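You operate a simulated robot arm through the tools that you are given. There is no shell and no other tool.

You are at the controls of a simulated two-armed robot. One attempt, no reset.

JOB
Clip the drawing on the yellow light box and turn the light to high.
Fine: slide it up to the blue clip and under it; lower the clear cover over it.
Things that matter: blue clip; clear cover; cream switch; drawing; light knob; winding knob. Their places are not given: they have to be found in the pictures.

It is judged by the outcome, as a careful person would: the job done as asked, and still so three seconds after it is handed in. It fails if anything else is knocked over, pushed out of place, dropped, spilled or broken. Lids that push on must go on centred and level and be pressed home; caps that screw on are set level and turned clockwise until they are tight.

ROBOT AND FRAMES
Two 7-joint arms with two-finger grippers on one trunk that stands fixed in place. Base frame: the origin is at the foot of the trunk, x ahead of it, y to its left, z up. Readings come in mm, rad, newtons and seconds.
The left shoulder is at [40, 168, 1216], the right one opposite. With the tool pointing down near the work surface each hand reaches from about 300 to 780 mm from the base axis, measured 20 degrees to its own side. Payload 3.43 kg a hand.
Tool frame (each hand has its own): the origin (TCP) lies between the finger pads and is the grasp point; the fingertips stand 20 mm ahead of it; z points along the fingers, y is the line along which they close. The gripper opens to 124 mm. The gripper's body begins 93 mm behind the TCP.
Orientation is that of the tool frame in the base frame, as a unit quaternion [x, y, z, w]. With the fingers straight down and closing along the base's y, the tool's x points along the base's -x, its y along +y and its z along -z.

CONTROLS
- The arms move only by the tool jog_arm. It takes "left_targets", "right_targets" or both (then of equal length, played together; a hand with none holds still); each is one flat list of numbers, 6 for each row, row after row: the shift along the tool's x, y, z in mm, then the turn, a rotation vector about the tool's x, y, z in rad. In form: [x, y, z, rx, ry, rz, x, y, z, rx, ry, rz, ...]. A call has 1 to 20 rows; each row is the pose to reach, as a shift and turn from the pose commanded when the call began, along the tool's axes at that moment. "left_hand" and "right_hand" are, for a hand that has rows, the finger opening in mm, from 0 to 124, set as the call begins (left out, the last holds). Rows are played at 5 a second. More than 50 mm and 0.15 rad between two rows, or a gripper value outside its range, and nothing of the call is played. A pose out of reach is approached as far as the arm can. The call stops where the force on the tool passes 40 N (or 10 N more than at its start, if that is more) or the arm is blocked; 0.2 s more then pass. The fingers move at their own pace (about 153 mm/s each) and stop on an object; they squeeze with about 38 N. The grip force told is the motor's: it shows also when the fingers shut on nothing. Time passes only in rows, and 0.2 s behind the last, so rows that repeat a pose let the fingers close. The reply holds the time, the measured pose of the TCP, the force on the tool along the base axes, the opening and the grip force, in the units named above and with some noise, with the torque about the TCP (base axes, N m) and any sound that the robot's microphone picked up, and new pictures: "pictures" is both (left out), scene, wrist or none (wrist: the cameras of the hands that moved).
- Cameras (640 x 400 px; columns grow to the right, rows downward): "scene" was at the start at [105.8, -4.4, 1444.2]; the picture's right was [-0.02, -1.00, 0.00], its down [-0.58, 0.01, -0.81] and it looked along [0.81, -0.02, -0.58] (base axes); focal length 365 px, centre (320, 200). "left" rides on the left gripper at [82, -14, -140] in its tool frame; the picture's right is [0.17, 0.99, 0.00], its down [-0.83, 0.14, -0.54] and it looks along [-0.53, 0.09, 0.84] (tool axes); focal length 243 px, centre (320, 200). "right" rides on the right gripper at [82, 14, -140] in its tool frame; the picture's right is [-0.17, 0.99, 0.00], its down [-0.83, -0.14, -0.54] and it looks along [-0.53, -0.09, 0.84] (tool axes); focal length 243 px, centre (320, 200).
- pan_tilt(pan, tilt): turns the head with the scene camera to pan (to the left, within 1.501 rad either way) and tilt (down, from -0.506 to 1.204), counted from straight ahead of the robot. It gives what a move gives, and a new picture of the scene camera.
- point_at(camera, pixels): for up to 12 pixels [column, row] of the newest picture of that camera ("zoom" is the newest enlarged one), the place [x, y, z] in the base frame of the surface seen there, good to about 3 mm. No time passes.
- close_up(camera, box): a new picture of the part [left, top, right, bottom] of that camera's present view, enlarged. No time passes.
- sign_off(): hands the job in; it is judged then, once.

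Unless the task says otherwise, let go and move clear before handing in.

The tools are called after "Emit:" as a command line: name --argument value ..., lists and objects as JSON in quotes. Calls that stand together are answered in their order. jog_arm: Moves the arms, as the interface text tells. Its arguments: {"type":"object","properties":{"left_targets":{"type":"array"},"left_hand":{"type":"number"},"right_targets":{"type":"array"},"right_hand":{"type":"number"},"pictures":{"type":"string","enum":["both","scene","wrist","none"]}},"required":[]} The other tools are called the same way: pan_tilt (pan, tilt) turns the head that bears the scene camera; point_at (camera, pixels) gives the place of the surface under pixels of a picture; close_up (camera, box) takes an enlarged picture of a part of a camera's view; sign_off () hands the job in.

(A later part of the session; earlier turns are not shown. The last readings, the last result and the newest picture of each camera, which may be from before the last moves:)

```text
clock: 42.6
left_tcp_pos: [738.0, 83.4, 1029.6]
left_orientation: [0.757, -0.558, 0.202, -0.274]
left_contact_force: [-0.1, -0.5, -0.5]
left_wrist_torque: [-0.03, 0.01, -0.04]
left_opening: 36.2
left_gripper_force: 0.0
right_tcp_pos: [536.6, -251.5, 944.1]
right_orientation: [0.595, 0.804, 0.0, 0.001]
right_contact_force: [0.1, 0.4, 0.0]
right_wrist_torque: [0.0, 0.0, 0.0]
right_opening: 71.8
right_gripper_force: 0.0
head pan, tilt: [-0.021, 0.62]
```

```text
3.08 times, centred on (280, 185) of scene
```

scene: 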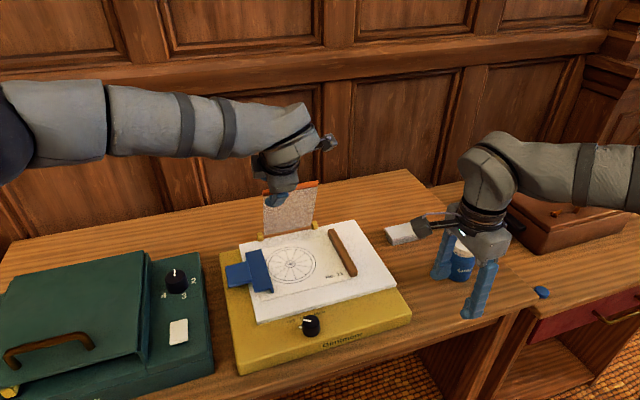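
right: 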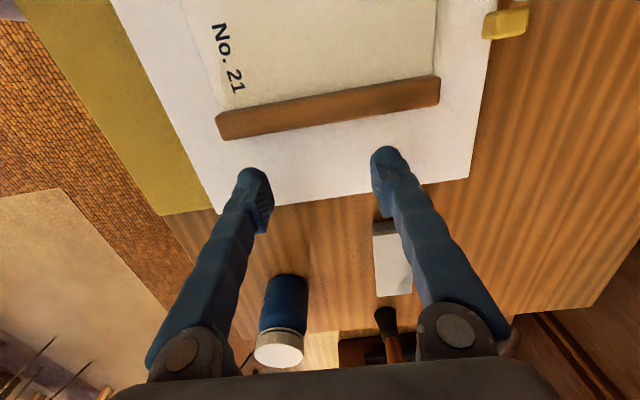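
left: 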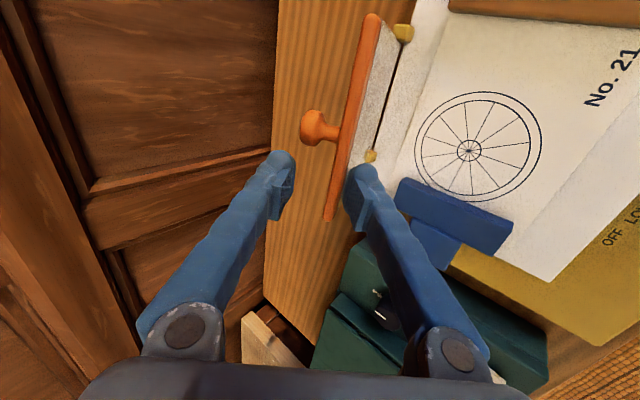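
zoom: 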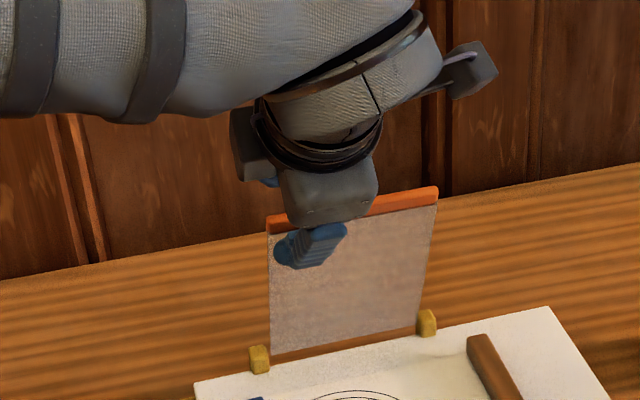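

The cover is past vertical and now rests on the lower finger, with the orange bar between the fingers at (345,150) in the left view. I'll lower it along its arc to about 40° while the lower finger supports it.

Emit:
jog_arm --left_targets '[0, 11.6, -5, 0, 0, 0, 0, 22, -8.6, 0, 0, 0, 0, 30.6, -11.9, 0, 0, 0, 0, 39.6, -15, 0, 0, 0, 0, 50.3, -17.3, 0, 0, 0, 0, 62.4, -19.2, 0, 0, 0, 0, 62.4, -19.2, 0, 0, 0]'

Emit:
close_up --camera "scene" --box '[220, 150, 340, 280]'

```text
clock: 44.2
left_tcp_pos: [681.1, 64.3, 1003.2]
left_orientation: [0.757, -0.557, 0.203, -0.274]
left_contact_force: [-1.4, -0.7, 0.4]
left_wrist_torque: [-0.03, -0.02, 0.01]
left_opening: 36.3
left_gripper_force: 0.2
right_tcp_pos: [537.4, -250.7, 943.1]
right_orientation: [0.594, 0.805, 0.0, 0.001]
right_contact_force: [0.3, -1.1, 0.0]
right_wrist_torque: [0.01, 0.02, -0.03]
right_opening: 72.0
right_gripper_force: 0.0
head pan, tilt: [-0.021, 0.62]
```

scene: 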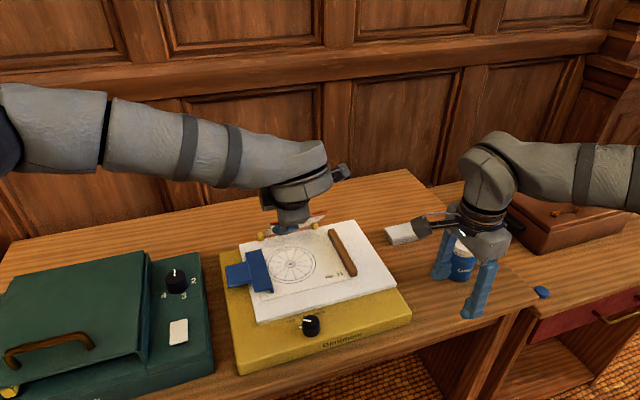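
left: 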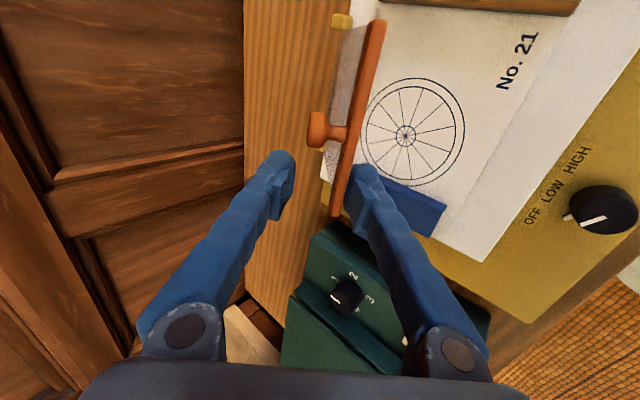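

```text
3.08 times, centred on (280, 215) of scene
```

zoom: 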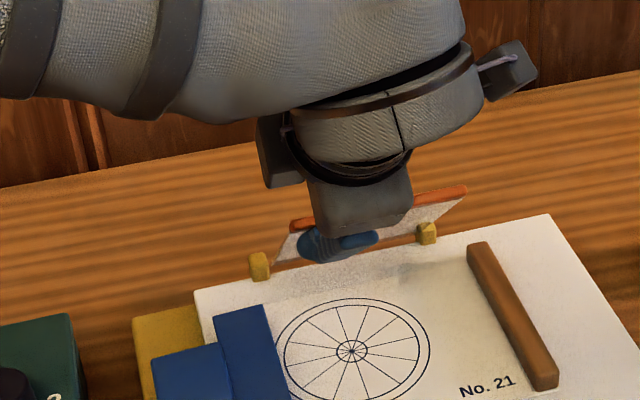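

The cover rests steadily on the lower finger at about 40°. I'll keep lowering it along its arc to about 70°.

Emit:
jog_arm --left_targets '[0, 15.3, -2.1, 0, 0, 0, 0, 32.2, -3.2, 0, 0, 0, 0, 47.2, -1.5, 0, 0, 0, 0, 62.3, 1.7, 0, 0, 0, 0, 76.7, 6.4, 0, 0, 0, 0, 90.2, 11.8, 0, 0, 0, 0, 90.2, 11.8, 0, 0, 0]'

Emit:
close_up --camera "scene" --box '[220, 190, 360, 340]'

Emit:
close_up --camera "left" --box '[220, 0, 480, 240]'

```text
clock: 45.8
left_tcp_pos: [622.0, 47.7, 935.9]
left_orientation: [0.756, -0.558, 0.203, -0.274]
left_contact_force: [0.0, 0.1, -0.1]
left_wrist_torque: [0.03, 0.01, -0.02]
left_opening: 36.2
left_gripper_force: 0.1
right_tcp_pos: [536.8, -251.6, 943.1]
right_orientation: [0.594, 0.805, 0.001, 0.001]
right_contact_force: [0.6, -0.5, -0.2]
right_wrist_torque: [-0.03, -0.02, -0.02]
right_opening: 72.1
right_gripper_force: 0.1
head pan, tilt: [-0.021, 0.62]
```

scene: 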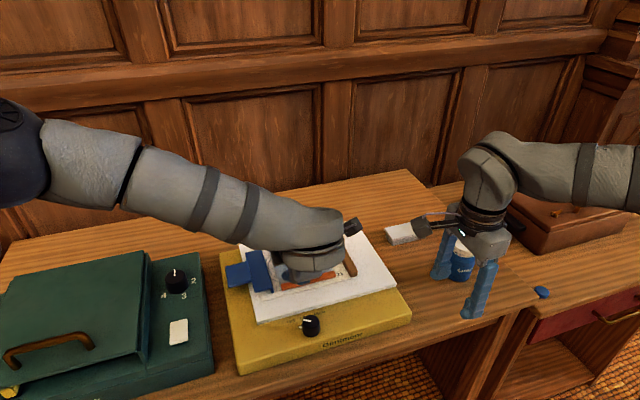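
left: 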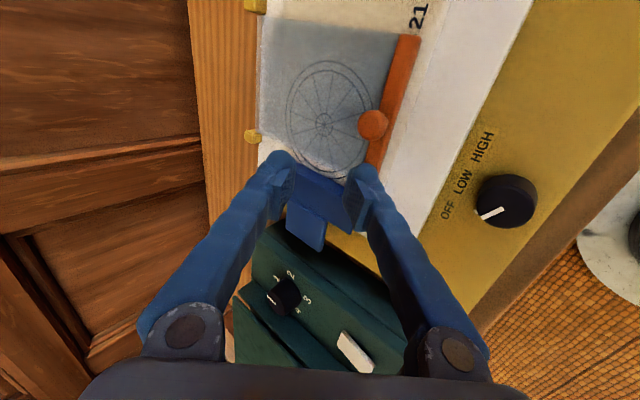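

```text
2.67 times, centred on (290, 265) of scene
```

zoom: 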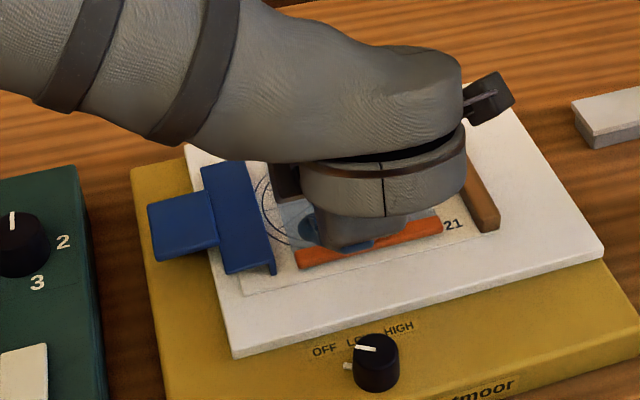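

```text
1.67 times, centred on (350, 120) of left
```

zoom: 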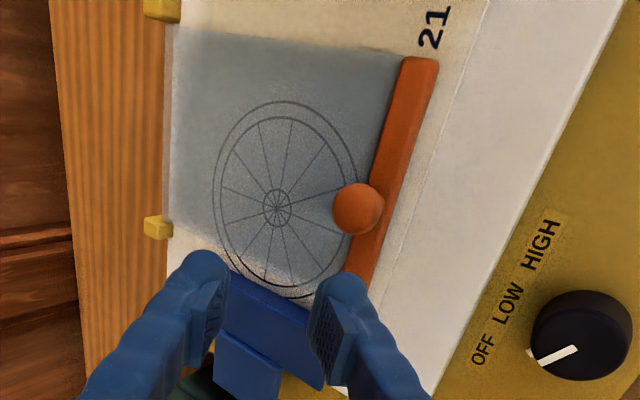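

The cover now looks nearly flat in the left view, with the orange bar around (395,100) and the knob at (373,125). I'll measure the heights to see whether it is still on the finger or already down.

Emit:
point_at --camera "left" --pixels '[[373, 125], [410, 45], [400, 90], [385, 140], [372, 160], [340, 40], [290, 40], [280, 100], [400, 40], [420, 60], [360, 100], [450, 60]]'

Emit:
close_up --camera "scene" --box '[270, 250, 350, 310]'

```text
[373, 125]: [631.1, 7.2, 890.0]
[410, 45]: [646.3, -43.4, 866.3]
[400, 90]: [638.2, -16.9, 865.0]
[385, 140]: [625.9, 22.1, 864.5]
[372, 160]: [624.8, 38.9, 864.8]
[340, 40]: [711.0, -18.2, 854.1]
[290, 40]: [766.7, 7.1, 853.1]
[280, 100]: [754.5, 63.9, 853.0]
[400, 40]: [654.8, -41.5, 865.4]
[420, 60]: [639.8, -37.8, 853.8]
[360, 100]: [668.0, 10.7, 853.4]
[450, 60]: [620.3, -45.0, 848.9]
```

```text
6.67 times, centred on (310, 280) of scene
```

zoom: 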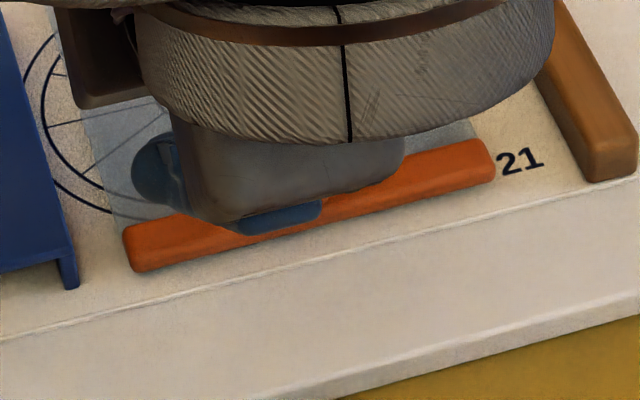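

The cover has already settled flat: bar top z≈865 and pane z≈853 against the drawing. I'll withdraw the left hand back and up along its axis, then sideways left, to get a clear view.

Emit:
jog_arm --left_targets '[0, 0, -20, 0, 0, 0, 0, 0, -45, 0, 0, 0, 0, 0, -75, 0, 0, 0, 0, 0, -105, 0, 0, 0, -40, 0, -125, 0, 0, 0, -80, 0, -140, 0, 0, 0, -120, 0, -140, 0, 0, 0, -160, 0, -140, 0, 0, 0]'

Emit:
close_up --camera "scene" --box '[210, 220, 420, 380]'

```text
clock: 47.6
left_tcp_pos: [488.2, 173.3, 1043.1]
left_orientation: [0.756, -0.558, 0.203, -0.274]
left_contact_force: [0.2, 0.0, 0.5]
left_wrist_torque: [0.0, 0.0, 0.03]
left_opening: 36.2
left_gripper_force: 0.1
right_tcp_pos: [536.0, -251.1, 942.7]
right_orientation: [0.594, 0.804, 0.001, 0.002]
right_contact_force: [0.1, -0.4, 0.6]
right_wrist_torque: [0.0, 0.03, 0.03]
right_opening: 72.1
right_gripper_force: 0.0
head pan, tilt: [-0.021, 0.62]
```

scene: 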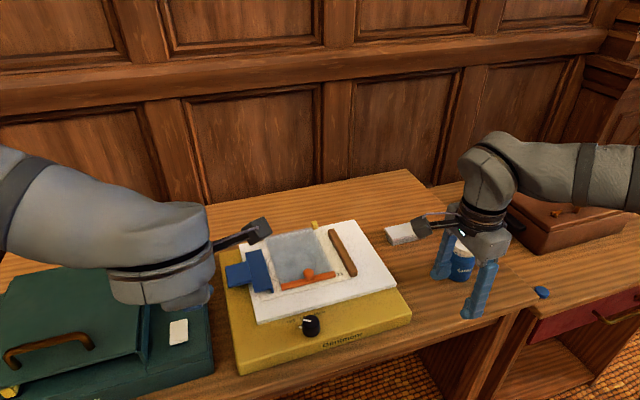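
left: 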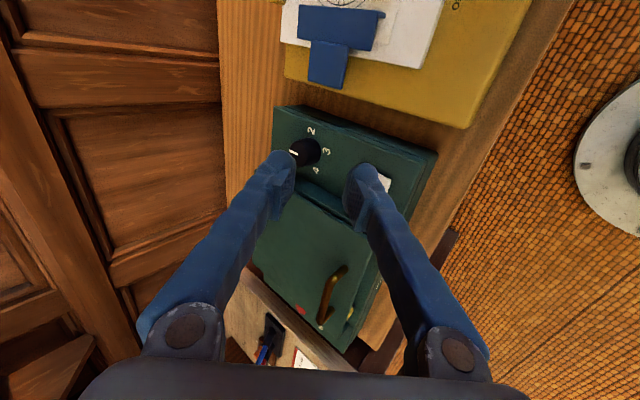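

```text
2.50 times, centred on (315, 300) of scene
```

zoom: 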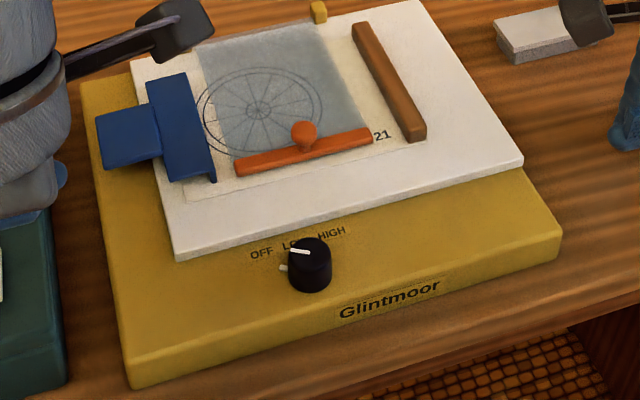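

The cover lies flat over the drawing and the clip is closed. Next is the light knob with the right hand. I'll move the left hand farther left for clearance and bring the right hand over the knob, turning back toward yaw about -10° so it has room for a 120° clockwise turn.

Emit:
jog_arm --left_targets '[-12.5, 0, -5, 0, 0, 0, -25, 0, -10, 0, 0, 0, -37.5, 0, -15, 0, 0, 0, -50, 0, -20, 0, 0, 0, -62.5, 0, -20, 0, 0, 0, -75, 0, -20, 0, 0, 0, -87.5, 0, -20, 0, 0, 0, -100, 0, -20, 0, 0, 0, -100, 0, -20, 0, 0, 0]' --right_targets '[30.6, 8.5, 0, 0, 0, -0.137, 61.2, 17, 0, 0, 0, -0.275, 91.8, 25.5, 0, 0, 0, -0.412, 122.4, 34, 0, 0, 0, -0.55, 153, 42.5, 0, 0, 0, -0.687, 183.5, 51, 0, 0, 0, -0.825, 214, 59.5, 0, 0, 0, -0.962, 244.7, 68, 0, 0, 0, -1.1, 244.7, 68, 0, 0, 0, -1.1]'

Emit:
close_up --camera "scene" --box '[270, 290, 360, 350]'

Emit:
close_up --camera "right" --box '[220, 60, 420, 260]'

```text
clock: 49.6
left_tcp_pos: [466.0, 263.9, 1062.2]
left_orientation: [0.757, -0.558, 0.203, -0.274]
left_contact_force: [-0.4, -0.3, -0.1]
left_wrist_torque: [-0.04, -0.02, -0.04]
left_opening: 36.3
left_gripper_force: 0.1
left hand out of reach, approached as far as the arm can: row 6, 7, 8, 9
right_tcp_pos: [529.6, 4.3, 942.5]
right_orientation: [0.085, 0.996, 0.0, 0.0]
right_contact_force: [0.4, 0.5, -0.2]
right_wrist_torque: [-0.03, -0.01, -0.01]
right_opening: 71.6
right_gripper_force: 0.0
head pan, tilt: [-0.021, 0.62]
```

scene: 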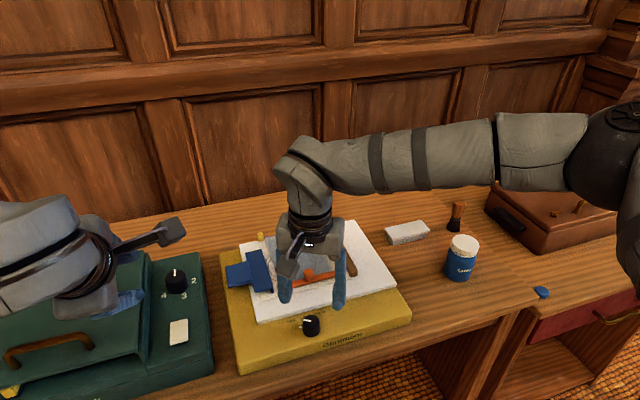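
right: 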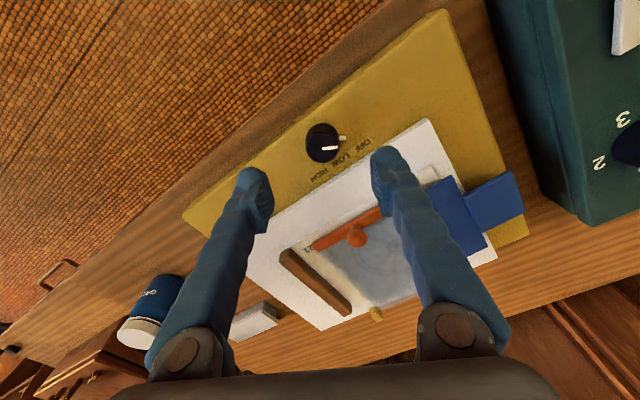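
left: 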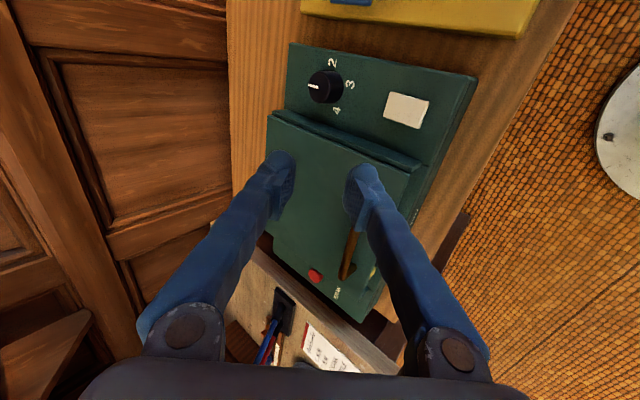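

```text
6.67 times, centred on (315, 320) of scene
```

zoom: 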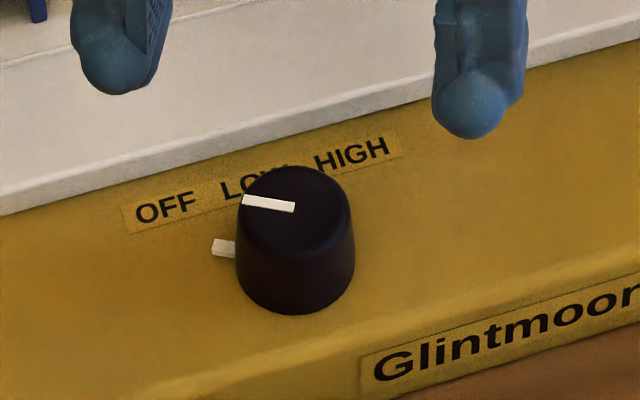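

```text
2.00 times, centred on (320, 160) of right
```

zoom: 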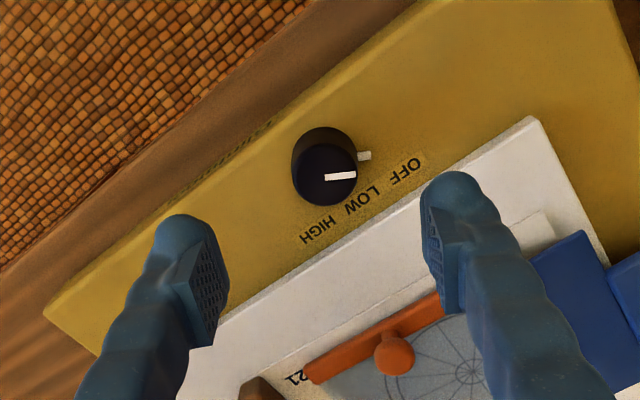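

The knob and its pointer are clear in the right view (zoom (325,175), pointer toward (355,176), stub at (365,157)). I'll measure its centre from this angle.

Emit:
point_at --camera "zoom" --pixels '[[325, 176], [352, 176], [300, 185], [325, 200], [340, 150], [352, 190], [365, 157], [318, 150], [405, 170], [365, 200], [320, 230], [297, 160]]'

Emit:
close_up --camera "right" --box '[290, 110, 370, 190]'

```text
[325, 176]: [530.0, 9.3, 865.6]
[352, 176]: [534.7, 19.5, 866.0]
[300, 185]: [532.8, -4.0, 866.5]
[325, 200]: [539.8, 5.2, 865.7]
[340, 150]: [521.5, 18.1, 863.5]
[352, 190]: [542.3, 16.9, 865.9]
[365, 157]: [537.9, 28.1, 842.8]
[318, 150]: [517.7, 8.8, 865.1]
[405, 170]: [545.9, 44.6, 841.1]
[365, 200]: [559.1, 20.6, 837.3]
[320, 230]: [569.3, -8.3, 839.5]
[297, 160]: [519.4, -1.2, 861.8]
```

```text
5.00 times, centred on (330, 150) of right
```

zoom: 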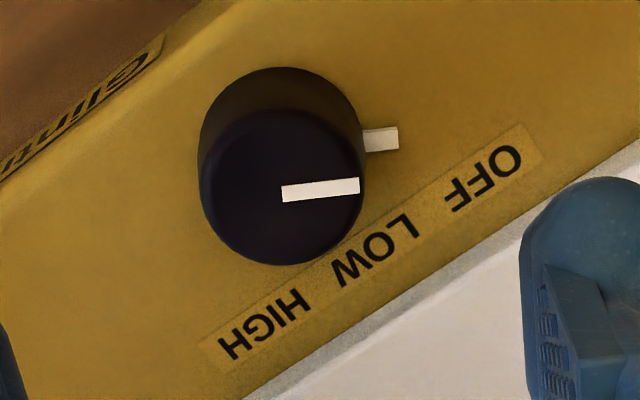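

The knob centre averages about (529.3, 5) with radius near 15, and the pointer sits about 55° left of the box's forward. I'll lower the right hand around the knob with fingers open to 56 mm, keeping the tips above the low stub.

Emit:
jog_arm --right_targets '[0, 0.5, 25, 0, 0, 0, 0, 0.5, 50, 0, 0, 0, 0, 0.5, 65, 0, 0, 0, 0, 0.5, 71, 0, 0, 0, 0, 0.5, 71, 0, 0, 0]' --right_hand 56

Emit:
close_up --camera "scene" --box '[270, 270, 360, 350]'

Emit:
close_up --camera "right" --box '[230, 110, 410, 250]'

```text
clock: 50.8
left_tcp_pos: [465.6, 263.4, 1062.7]
left_orientation: [0.757, -0.557, 0.202, -0.275]
left_contact_force: [0.5, 0.4, 0.0]
left_wrist_torque: [0.0, 0.02, 0.02]
left_opening: 36.0
left_gripper_force: 0.0
right_tcp_pos: [530.4, 4.7, 873.9]
right_orientation: [0.086, 0.996, 0.001, 0.001]
right_contact_force: [-0.7, -0.2, 0.2]
right_wrist_torque: [-0.02, -0.03, -0.04]
right_opening: 56.2
right_gripper_force: 0.0
head pan, tilt: [-0.021, 0.62]
```

scene: 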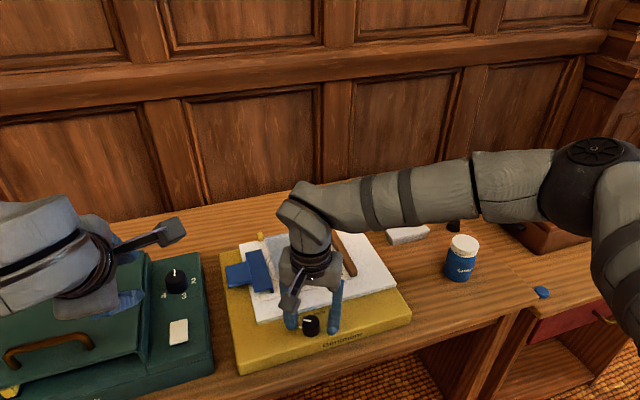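
right: 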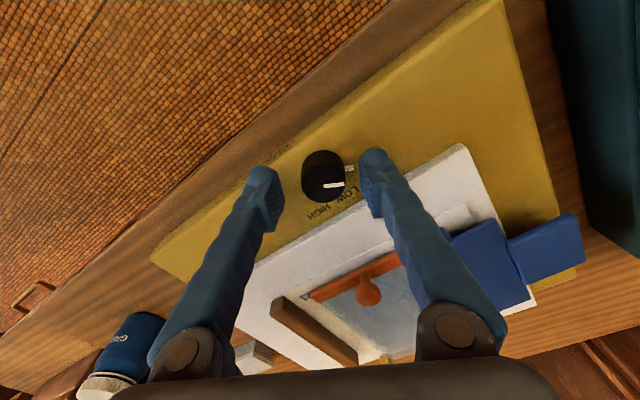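

```text
5.00 times, centred on (315, 310) of scene
```

zoom: 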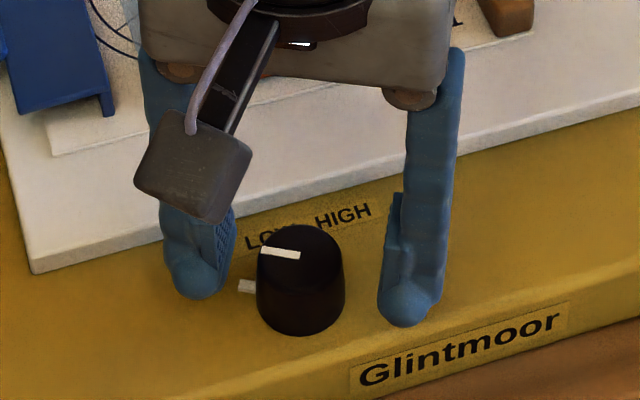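

```text
2.86 times, centred on (320, 180) of right
```

zoom: 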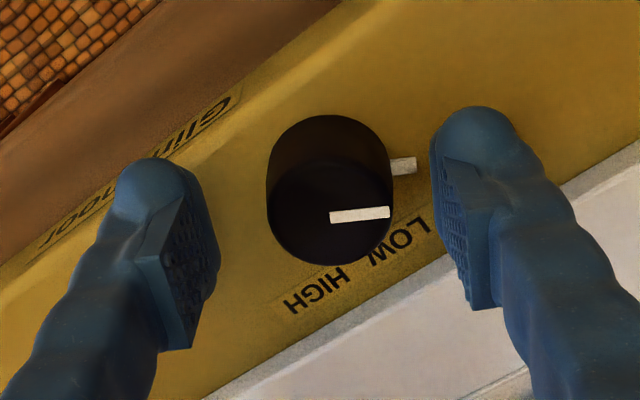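

The knob sits about 1.8 mm nearer the left finger in both views (gaps of 23 and 33 px in the scene zoom). I'll centre on it, lower 4 mm more, and close gently around it.

Emit:
jog_arm --right_targets '[0.5, 0.9, 2, 0, 0, 0, 1, 1.8, 4, 0, 0, 0, 1, 1.8, 4, 0, 0, 0]' --right_hand 40

Emit:
close_up --camera "right" --box '[250, 110, 390, 230]'

Emit:
close_up --camera "scene" --box '[280, 290, 350, 350]'

```text
clock: 51.6
left_tcp_pos: [465.2, 263.5, 1062.8]
left_orientation: [0.757, -0.558, 0.203, -0.273]
left_contact_force: [0.4, -0.2, 0.3]
left_wrist_torque: [0.0, 0.0, -0.01]
left_opening: 36.2
left_gripper_force: 0.1
right_tcp_pos: [529.2, 5.8, 869.1]
right_orientation: [0.086, 0.996, 0.001, 0.001]
right_contact_force: [-0.1, 0.1, -0.2]
right_wrist_torque: [0.0, 0.0, 0.01]
right_opening: 39.9
right_gripper_force: 0.0
head pan, tilt: [-0.021, 0.62]
```

scene: 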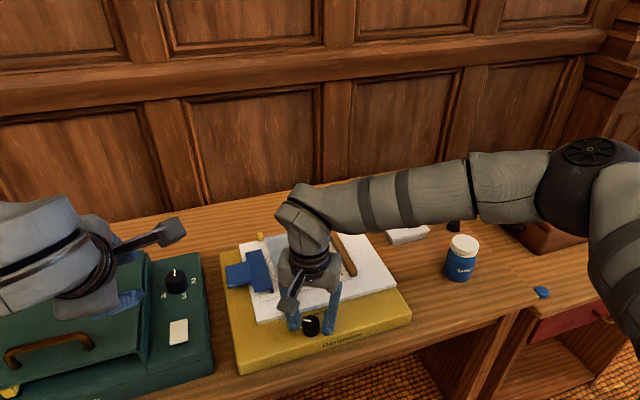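
right: 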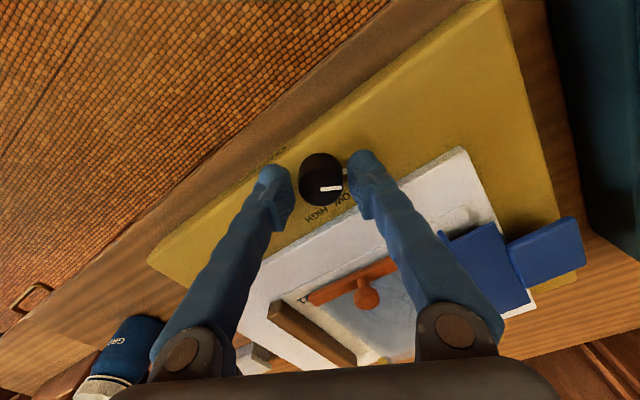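

```text
3.33 times, centred on (320, 170) of right
```

zoom: 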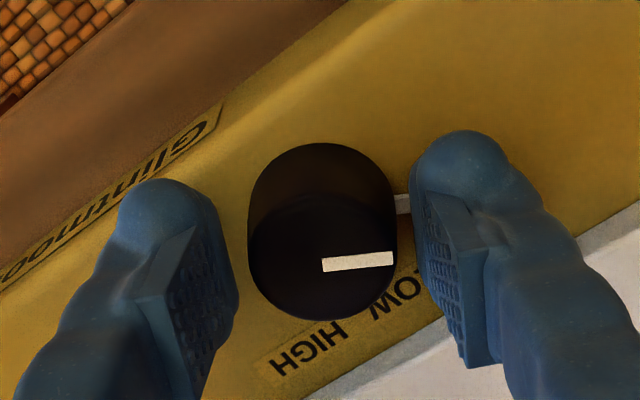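

```text
6.67 times, centred on (315, 320) of scene
```

zoom: 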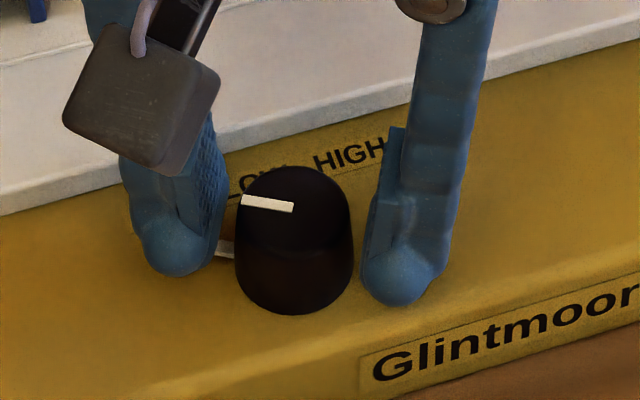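

By projection, the tool axis at the knob-top height lands at zoom (320,262) and the knob top is centred near (322,258), so the hand is centred within about a millimetre. I'll close on the knob.

Emit:
jog_arm --right_targets '[0, 0, 0, 0, 0, 0, 0, 0, 0, 0, 0, 0, 0, 0, 0, 0, 0, 0]' --right_hand 20

Emit:
close_up --camera "right" --box '[250, 110, 390, 230]'

```text
clock: 52.4
left_tcp_pos: [465.4, 263.5, 1062.6]
left_orientation: [0.757, -0.558, 0.202, -0.273]
left_contact_force: [-0.1, 0.0, -0.9]
left_wrist_torque: [0.02, -0.03, -0.01]
left_opening: 35.8
left_gripper_force: 0.2
right_tcp_pos: [528.6, 6.2, 869.3]
right_orientation: [0.085, 0.996, 0.0, -0.001]
right_contact_force: [1.2, 3.9, -4.4]
right_wrist_torque: [0.02, -0.12, 0.01]
right_opening: 29.9
right_gripper_force: 45.0
head pan, tilt: [-0.021, 0.62]
```

scene: 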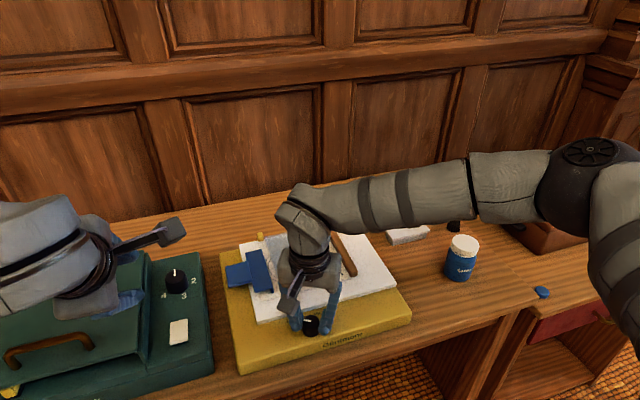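
right: 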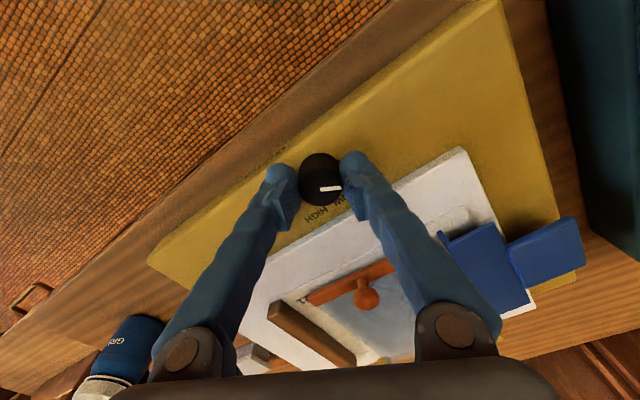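

```text
3.33 times, centred on (320, 170) of right
```

zoom: 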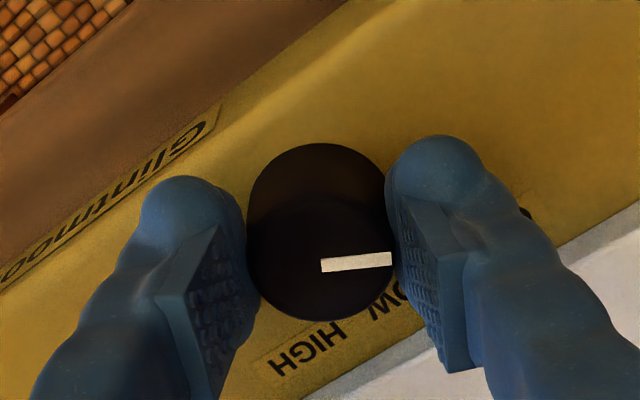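

The knob is gripped (opening 29.9 mm, side force about 4 N). I'll turn it clockwise about 60° first and check the pointer.

Emit:
jog_arm --right_targets '[0, 0, 0, 0, 0, 0.13, 0, 0, 0, 0, 0, 0.26, 0, 0, 0, 0, 0, 0.39, 0, 0, 0, 0, 0, 0.52, 0, 0, 0, 0, 0, 0.65, 0, 0, 0, 0, 0, 0.78, 0, 0, 0, 0, 0, 0.91, 0, 0, 0, 0, 0, 1.04, 0, 0, 0, 0, 0, 1.04]'

Emit:
close_up --camera "right" --box '[250, 110, 390, 230]'

Emit:
close_up --camera "scene" --box '[270, 280, 360, 350]'

```text
clock: 54.4
left_tcp_pos: [466.6, 264.3, 1061.4]
left_orientation: [0.757, -0.558, 0.202, -0.273]
left_contact_force: [0.2, 0.0, -0.8]
left_wrist_torque: [0.0, -0.01, -0.02]
left_opening: 36.1
left_gripper_force: 0.0
right_tcp_pos: [531.1, 6.9, 871.2]
right_orientation: [0.57, 0.822, 0.001, 0.0]
right_contact_force: [14.3, 20.2, -20.7]
right_wrist_torque: [0.1, -0.18, 0.04]
right_opening: 30.1
right_gripper_force: 45.2
head pan, tilt: [-0.021, 0.62]
```

scene: 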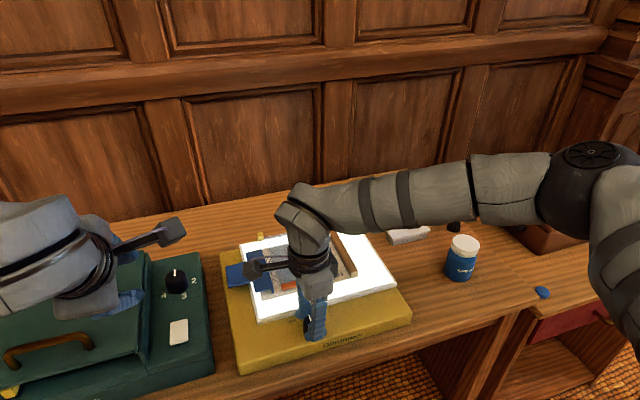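
right: 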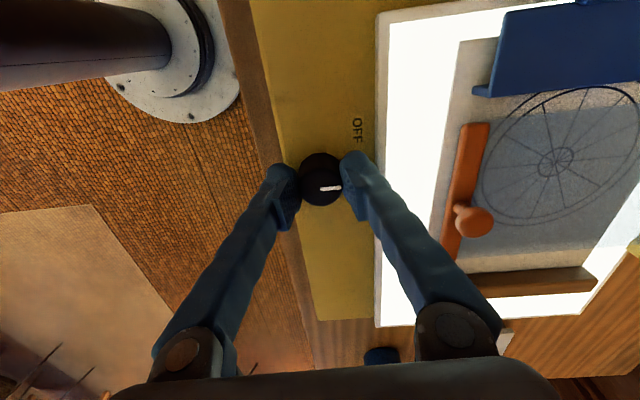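

```text
3.33 times, centred on (320, 170) of right
```

zoom: 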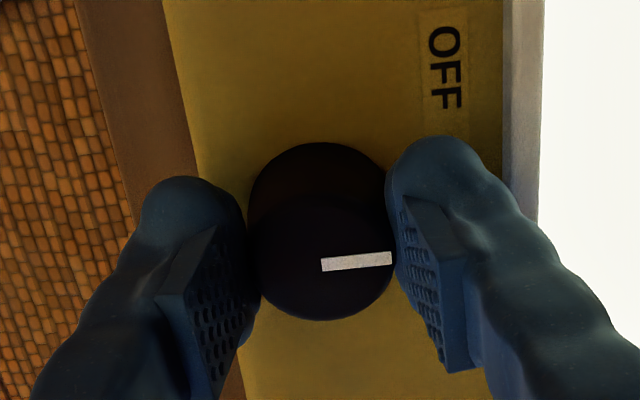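

```text
5.71 times, centred on (315, 315) of scene
```

zoom: 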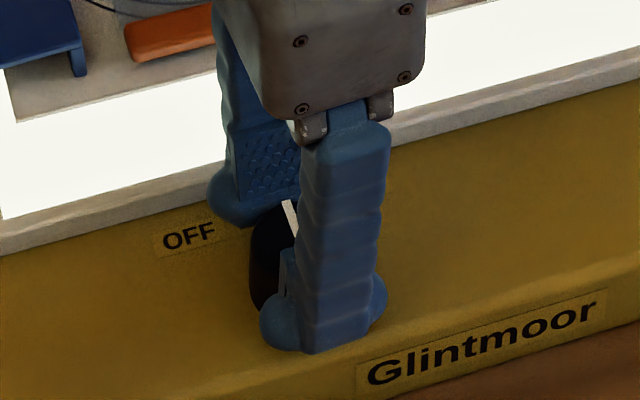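

The light has come on and the pointer, which moved with the fingers, is now almost straight forward at LOW, so HIGH should be another 60° clockwise. Side forces have built up to about 25 N, so I'll open the fingers to relieve them and re-centre before continuing.

Emit:
jog_arm --right_targets '[0, 0, 0, 0, 0, 0, 0, 0, 0, 0, 0, 0]' --right_hand 42

Emit:
close_up --camera "right" --box '[250, 110, 390, 230]'

Emit:
close_up --camera "scene" --box '[270, 280, 360, 350]'

```text
clock: 55.0
left_tcp_pos: [465.3, 263.7, 1061.8]
left_orientation: [0.756, -0.558, 0.203, -0.273]
left_contact_force: [0.2, -0.7, 0.3]
left_wrist_torque: [0.02, -0.03, 0.01]
left_opening: 36.1
left_gripper_force: 0.0
right_tcp_pos: [528.5, 5.5, 871.8]
right_orientation: [0.57, 0.822, 0.0, 0.0]
right_contact_force: [0.1, 0.1, 0.2]
right_wrist_torque: [0.0, 0.03, 0.01]
right_opening: 42.2
right_gripper_force: 0.0
head pan, tilt: [-0.021, 0.62]
```

scene: 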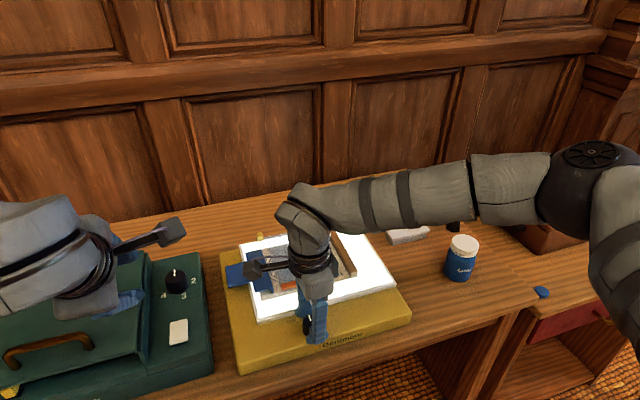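
right: 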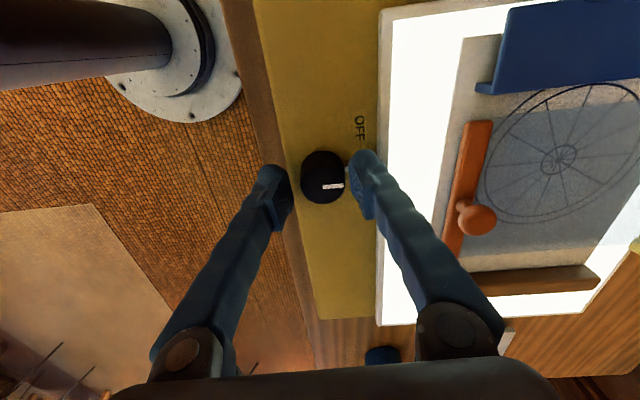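

```text
3.33 times, centred on (320, 170) of right
```

zoom: 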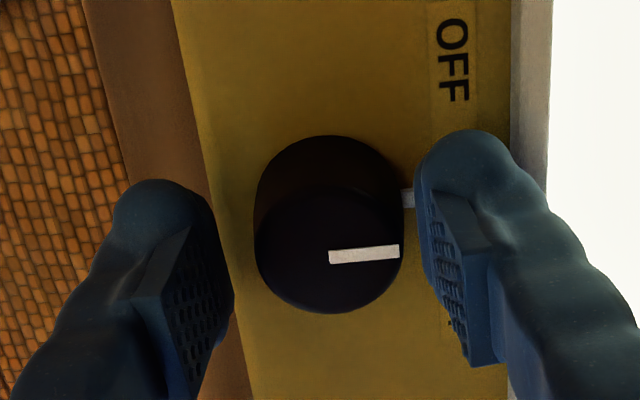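

```text
5.71 times, centred on (315, 315) of scene
```

zoom: 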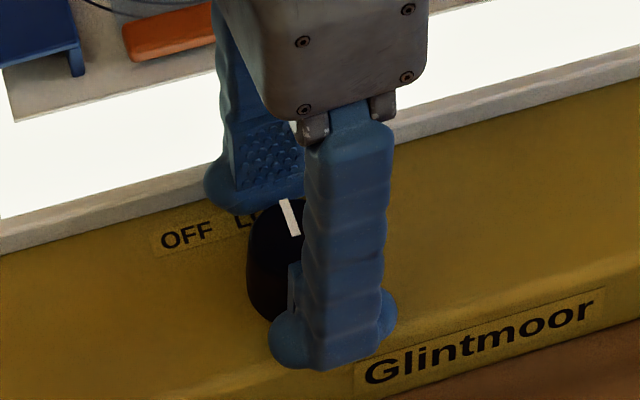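

The stub turned with the knob, so it is part of it. The knob's true centre is about (530.2, 7.2), offset (+1.0, +2.2) mm in tool axes, which explains the side load. I'll re-centre on it and close again.

Emit:
jog_arm --right_targets '[0.5, 1.1, 1, 0, 0, 0, 1, 2.2, 2, 0, 0, 0, 1, 2.2, 2, 0, 0, 0]' --pictures "none"

Emit:
jog_arm --right_targets '[0, 0, 0, 0, 0, 0, 0, 0, 0, 0, 0, 0, 0, 0, 0, 0, 0, 0]' --right_hand 20 --pictures "wrist"

```text
clock: 55.8
left_tcp_pos: [465.3, 263.9, 1062.0]
left_orientation: [0.757, -0.558, 0.202, -0.272]
left_contact_force: [0.3, -0.2, 0.3]
left_wrist_torque: [-0.02, 0.0, -0.02]
left_opening: 36.0
left_gripper_force: 0.1
right_tcp_pos: [530.4, 8.3, 867.8]
right_orientation: [0.569, 0.822, 0.0, 0.001]
right_contact_force: [0.5, -0.3, 0.8]
right_wrist_torque: [0.03, 0.02, 0.0]
right_opening: 41.9
right_gripper_force: 0.1
head pan, tilt: [-0.021, 0.62]
```

```text
clock: 56.6
left_tcp_pos: [465.4, 263.3, 1063.2]
left_orientation: [0.757, -0.558, 0.202, -0.274]
left_contact_force: [-0.6, -0.4, 0.3]
left_wrist_torque: [0.0, -0.02, 0.02]
left_opening: 35.8
left_gripper_force: 0.1
right_tcp_pos: [531.3, 7.2, 868.0]
right_orientation: [0.569, 0.822, 0.0, 0.0]
right_contact_force: [-3.3, -1.1, -1.8]
right_wrist_torque: [-0.07, 0.06, 0.0]
right_opening: 30.0
right_gripper_force: 44.7
head pan, tilt: [-0.021, 0.62]
```

right: 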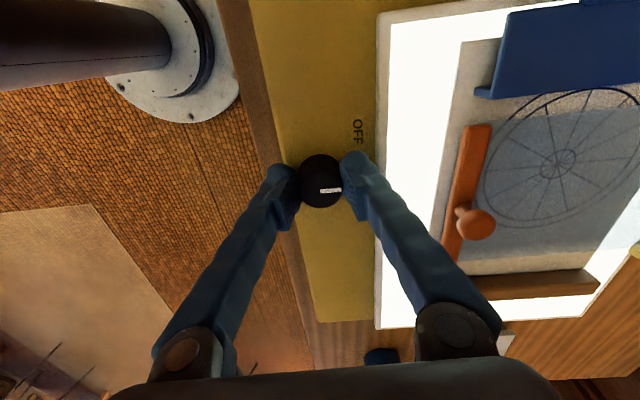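

Regripped with only about 3 N of side force. I'll turn another 60° clockwise toward HIGH.

Emit:
jog_arm --right_targets '[0, 0, 0, 0, 0, 0.13, 0, 0, 0, 0, 0, 0.26, 0, 0, 0, 0, 0, 0.39, 0, 0, 0, 0, 0, 0.52, 0, 0, 0, 0, 0, 0.65, 0, 0, 0, 0, 0, 0.78, 0, 0, 0, 0, 0, 0.91, 0, 0, 0, 0, 0, 1.04, 0, 0, 0, 0, 0, 1.06, 0, 0, 0, 0, 0, 1.06]'

Emit:
close_up --camera "right" --box '[250, 110, 390, 230]'

Emit:
close_up --camera "scene" --box '[270, 280, 360, 350]'

```text
clock: 58.8
left_tcp_pos: [465.5, 263.8, 1062.0]
left_orientation: [0.757, -0.558, 0.202, -0.273]
left_contact_force: [0.4, 0.1, 0.4]
left_wrist_torque: [-0.02, 0.03, -0.02]
left_opening: 36.2
left_gripper_force: 0.1
right_tcp_pos: [532.1, 8.3, 867.8]
right_orientation: [0.908, 0.42, 0.001, -0.001]
right_contact_force: [8.7, 0.7, -15.9]
right_wrist_torque: [0.09, -0.28, 0.44]
right_opening: 29.9
right_gripper_force: 45.0
head pan, tilt: [-0.021, 0.62]
```

scene: 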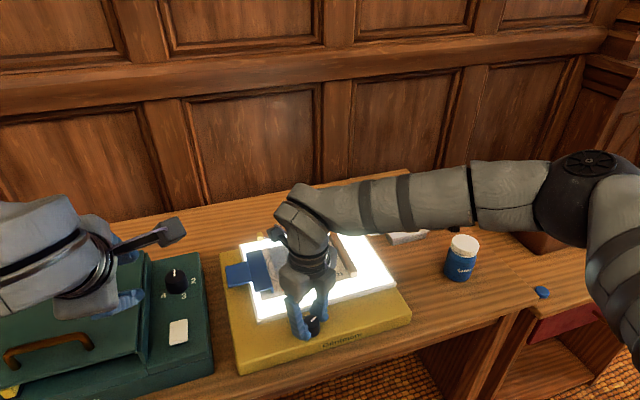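
right: 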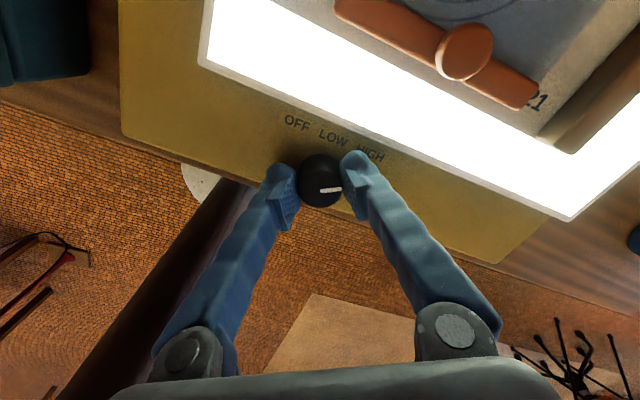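

```text
3.33 times, centred on (320, 170) of right
```

zoom: 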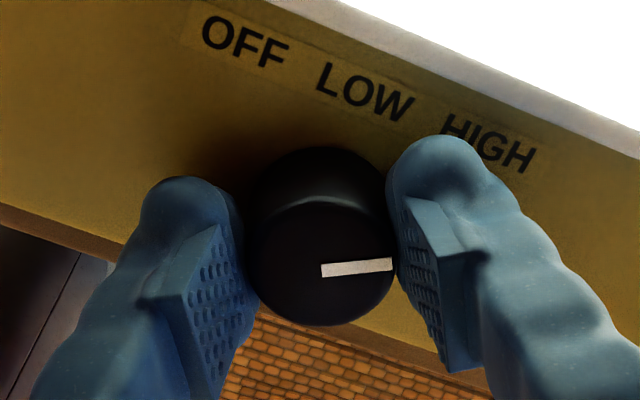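

```text
5.71 times, centred on (315, 315) of scene
```

zoom: 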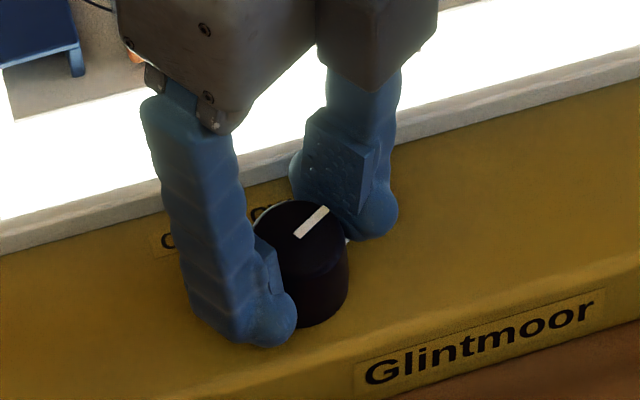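

The box is glowing noticeably brighter, the pointer is about 60° right of forward toward HIGH, and a 0.44 N·m resisting torque suggests the end stop. I'll open the fingers and check that the knob stays.

Emit:
jog_arm --right_targets '[0, 0, 0, 0, 0, 0, 0, 0, 0, 0, 0, 0, 0, 0, 0, 0, 0, 0]' --right_hand 48

Emit:
close_up --camera "right" --box '[250, 110, 390, 230]'

```text
clock: 59.6
left_tcp_pos: [465.9, 263.2, 1063.8]
left_orientation: [0.757, -0.557, 0.203, -0.274]
left_contact_force: [-0.2, -0.1, 0.0]
left_wrist_torque: [-0.03, 0.01, 0.04]
left_opening: 36.0
left_gripper_force: 0.1
right_tcp_pos: [532.2, 9.2, 869.7]
right_orientation: [0.907, 0.421, 0.002, -0.001]
right_contact_force: [-0.1, 0.4, 0.2]
right_wrist_torque: [0.0, -0.03, -0.01]
right_opening: 48.1
right_gripper_force: 0.0
head pan, tilt: [-0.021, 0.62]
```

scene: 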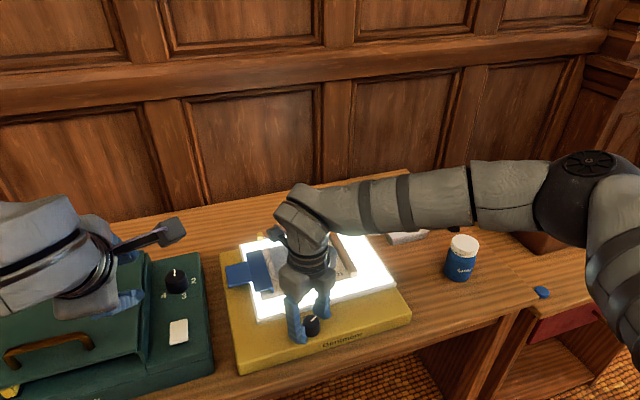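
right: 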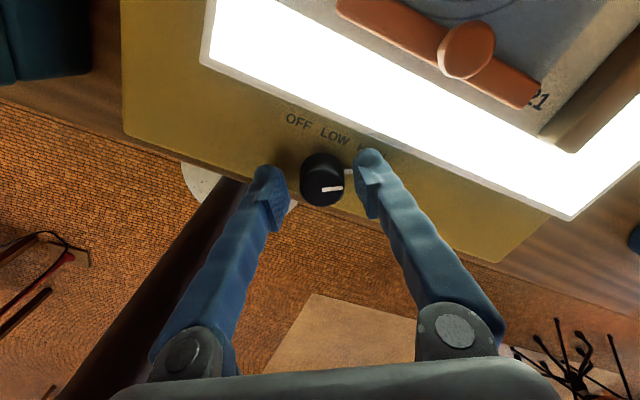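

```text
3.33 times, centred on (320, 170) of right
```

zoom: 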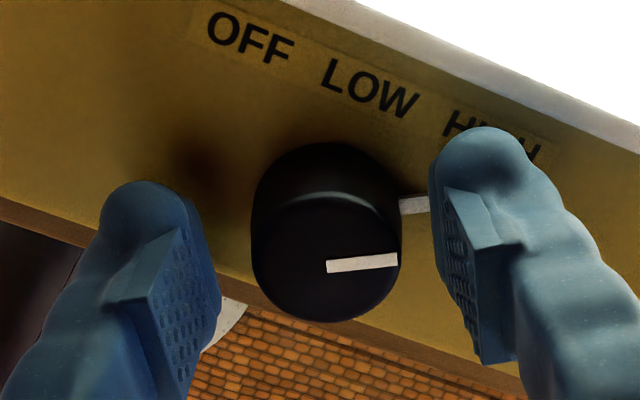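

The knob stays at HIGH after release. I'll lift the right hand straight up, then move it off to the right and inspect the whole box.

Emit:
jog_arm --right_targets '[0, 0, -15, 0, 0, 0, 0, 0, -40, 0, 0, 0, 0, 0, -75, 0, 0, 0, 0, 0, -100, 0, 0, 0, -30.5, 25.9, -105, 0, 0, 0, -61, 51.8, -105, 0, 0, 0, -91.5, 77.7, -105, 0, 0, 0, -122, 103.6, -105, 0, 0, 0, -152.6, 129.4, -105, 0, 0, 0, -175, 149, -105, 0, 0, 0]'

Emit:
close_up --camera "scene" --box '[210, 220, 420, 380]'

Emit:
close_up --camera "scene" --box '[225, 225, 365, 315]'

Emit:
close_up --camera "scene" --box '[270, 295, 360, 355]'

```text
clock: 61.8
left_tcp_pos: [465.3, 262.9, 1062.4]
left_orientation: [0.757, -0.558, 0.202, -0.274]
left_contact_force: [0.3, 0.5, 0.6]
left_wrist_torque: [0.03, 0.0, -0.01]
left_opening: 36.0
left_gripper_force: 0.0
right_tcp_pos: [532.4, -221.3, 970.0]
right_orientation: [0.907, 0.42, 0.001, 0.0]
right_contact_force: [-0.8, -0.5, -0.1]
right_wrist_torque: [-0.02, -0.05, -0.02]
right_opening: 47.9
right_gripper_force: 0.0
head pan, tilt: [-0.021, 0.62]
```

scene: 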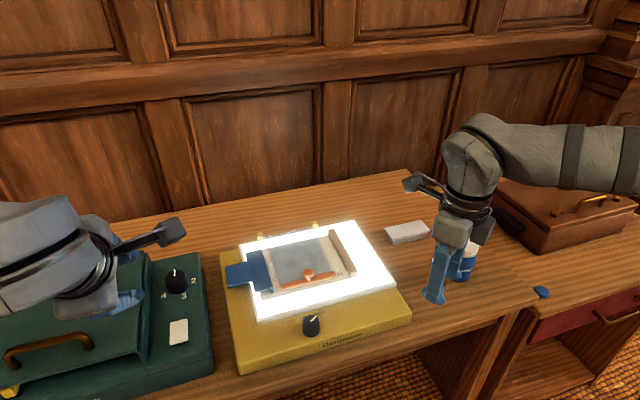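
right: 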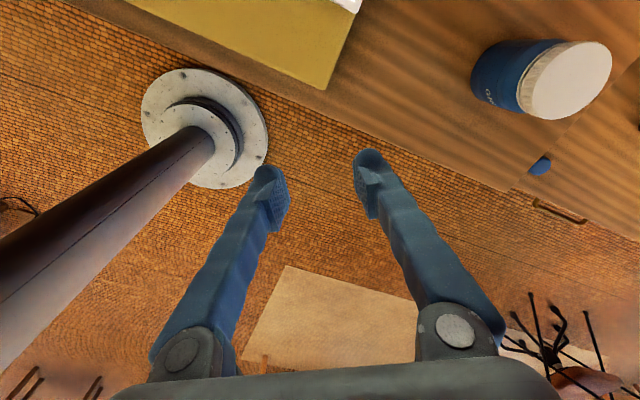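

```text
2.50 times, centred on (315, 300) of scene
```

zoom: 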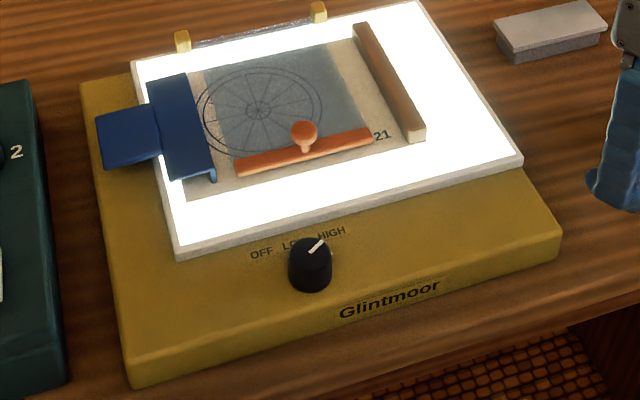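

```text
4.44 times, centred on (295, 270) of scene
```

zoom: 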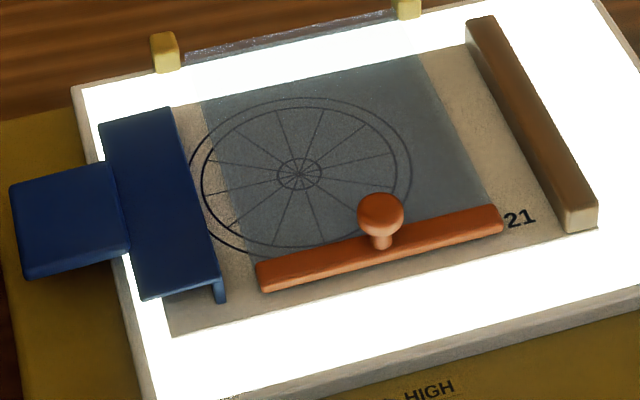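

```text
6.67 times, centred on (315, 325) of scene
```

zoom: 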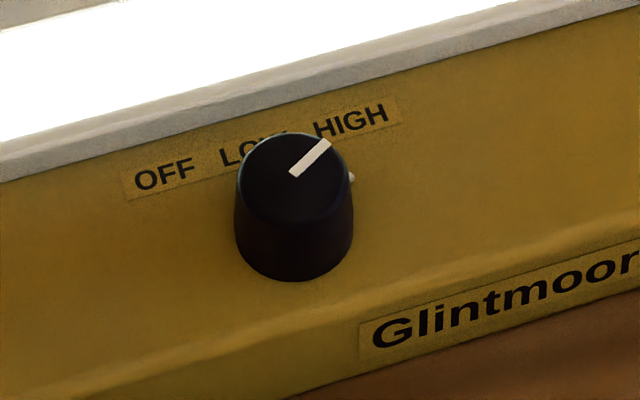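

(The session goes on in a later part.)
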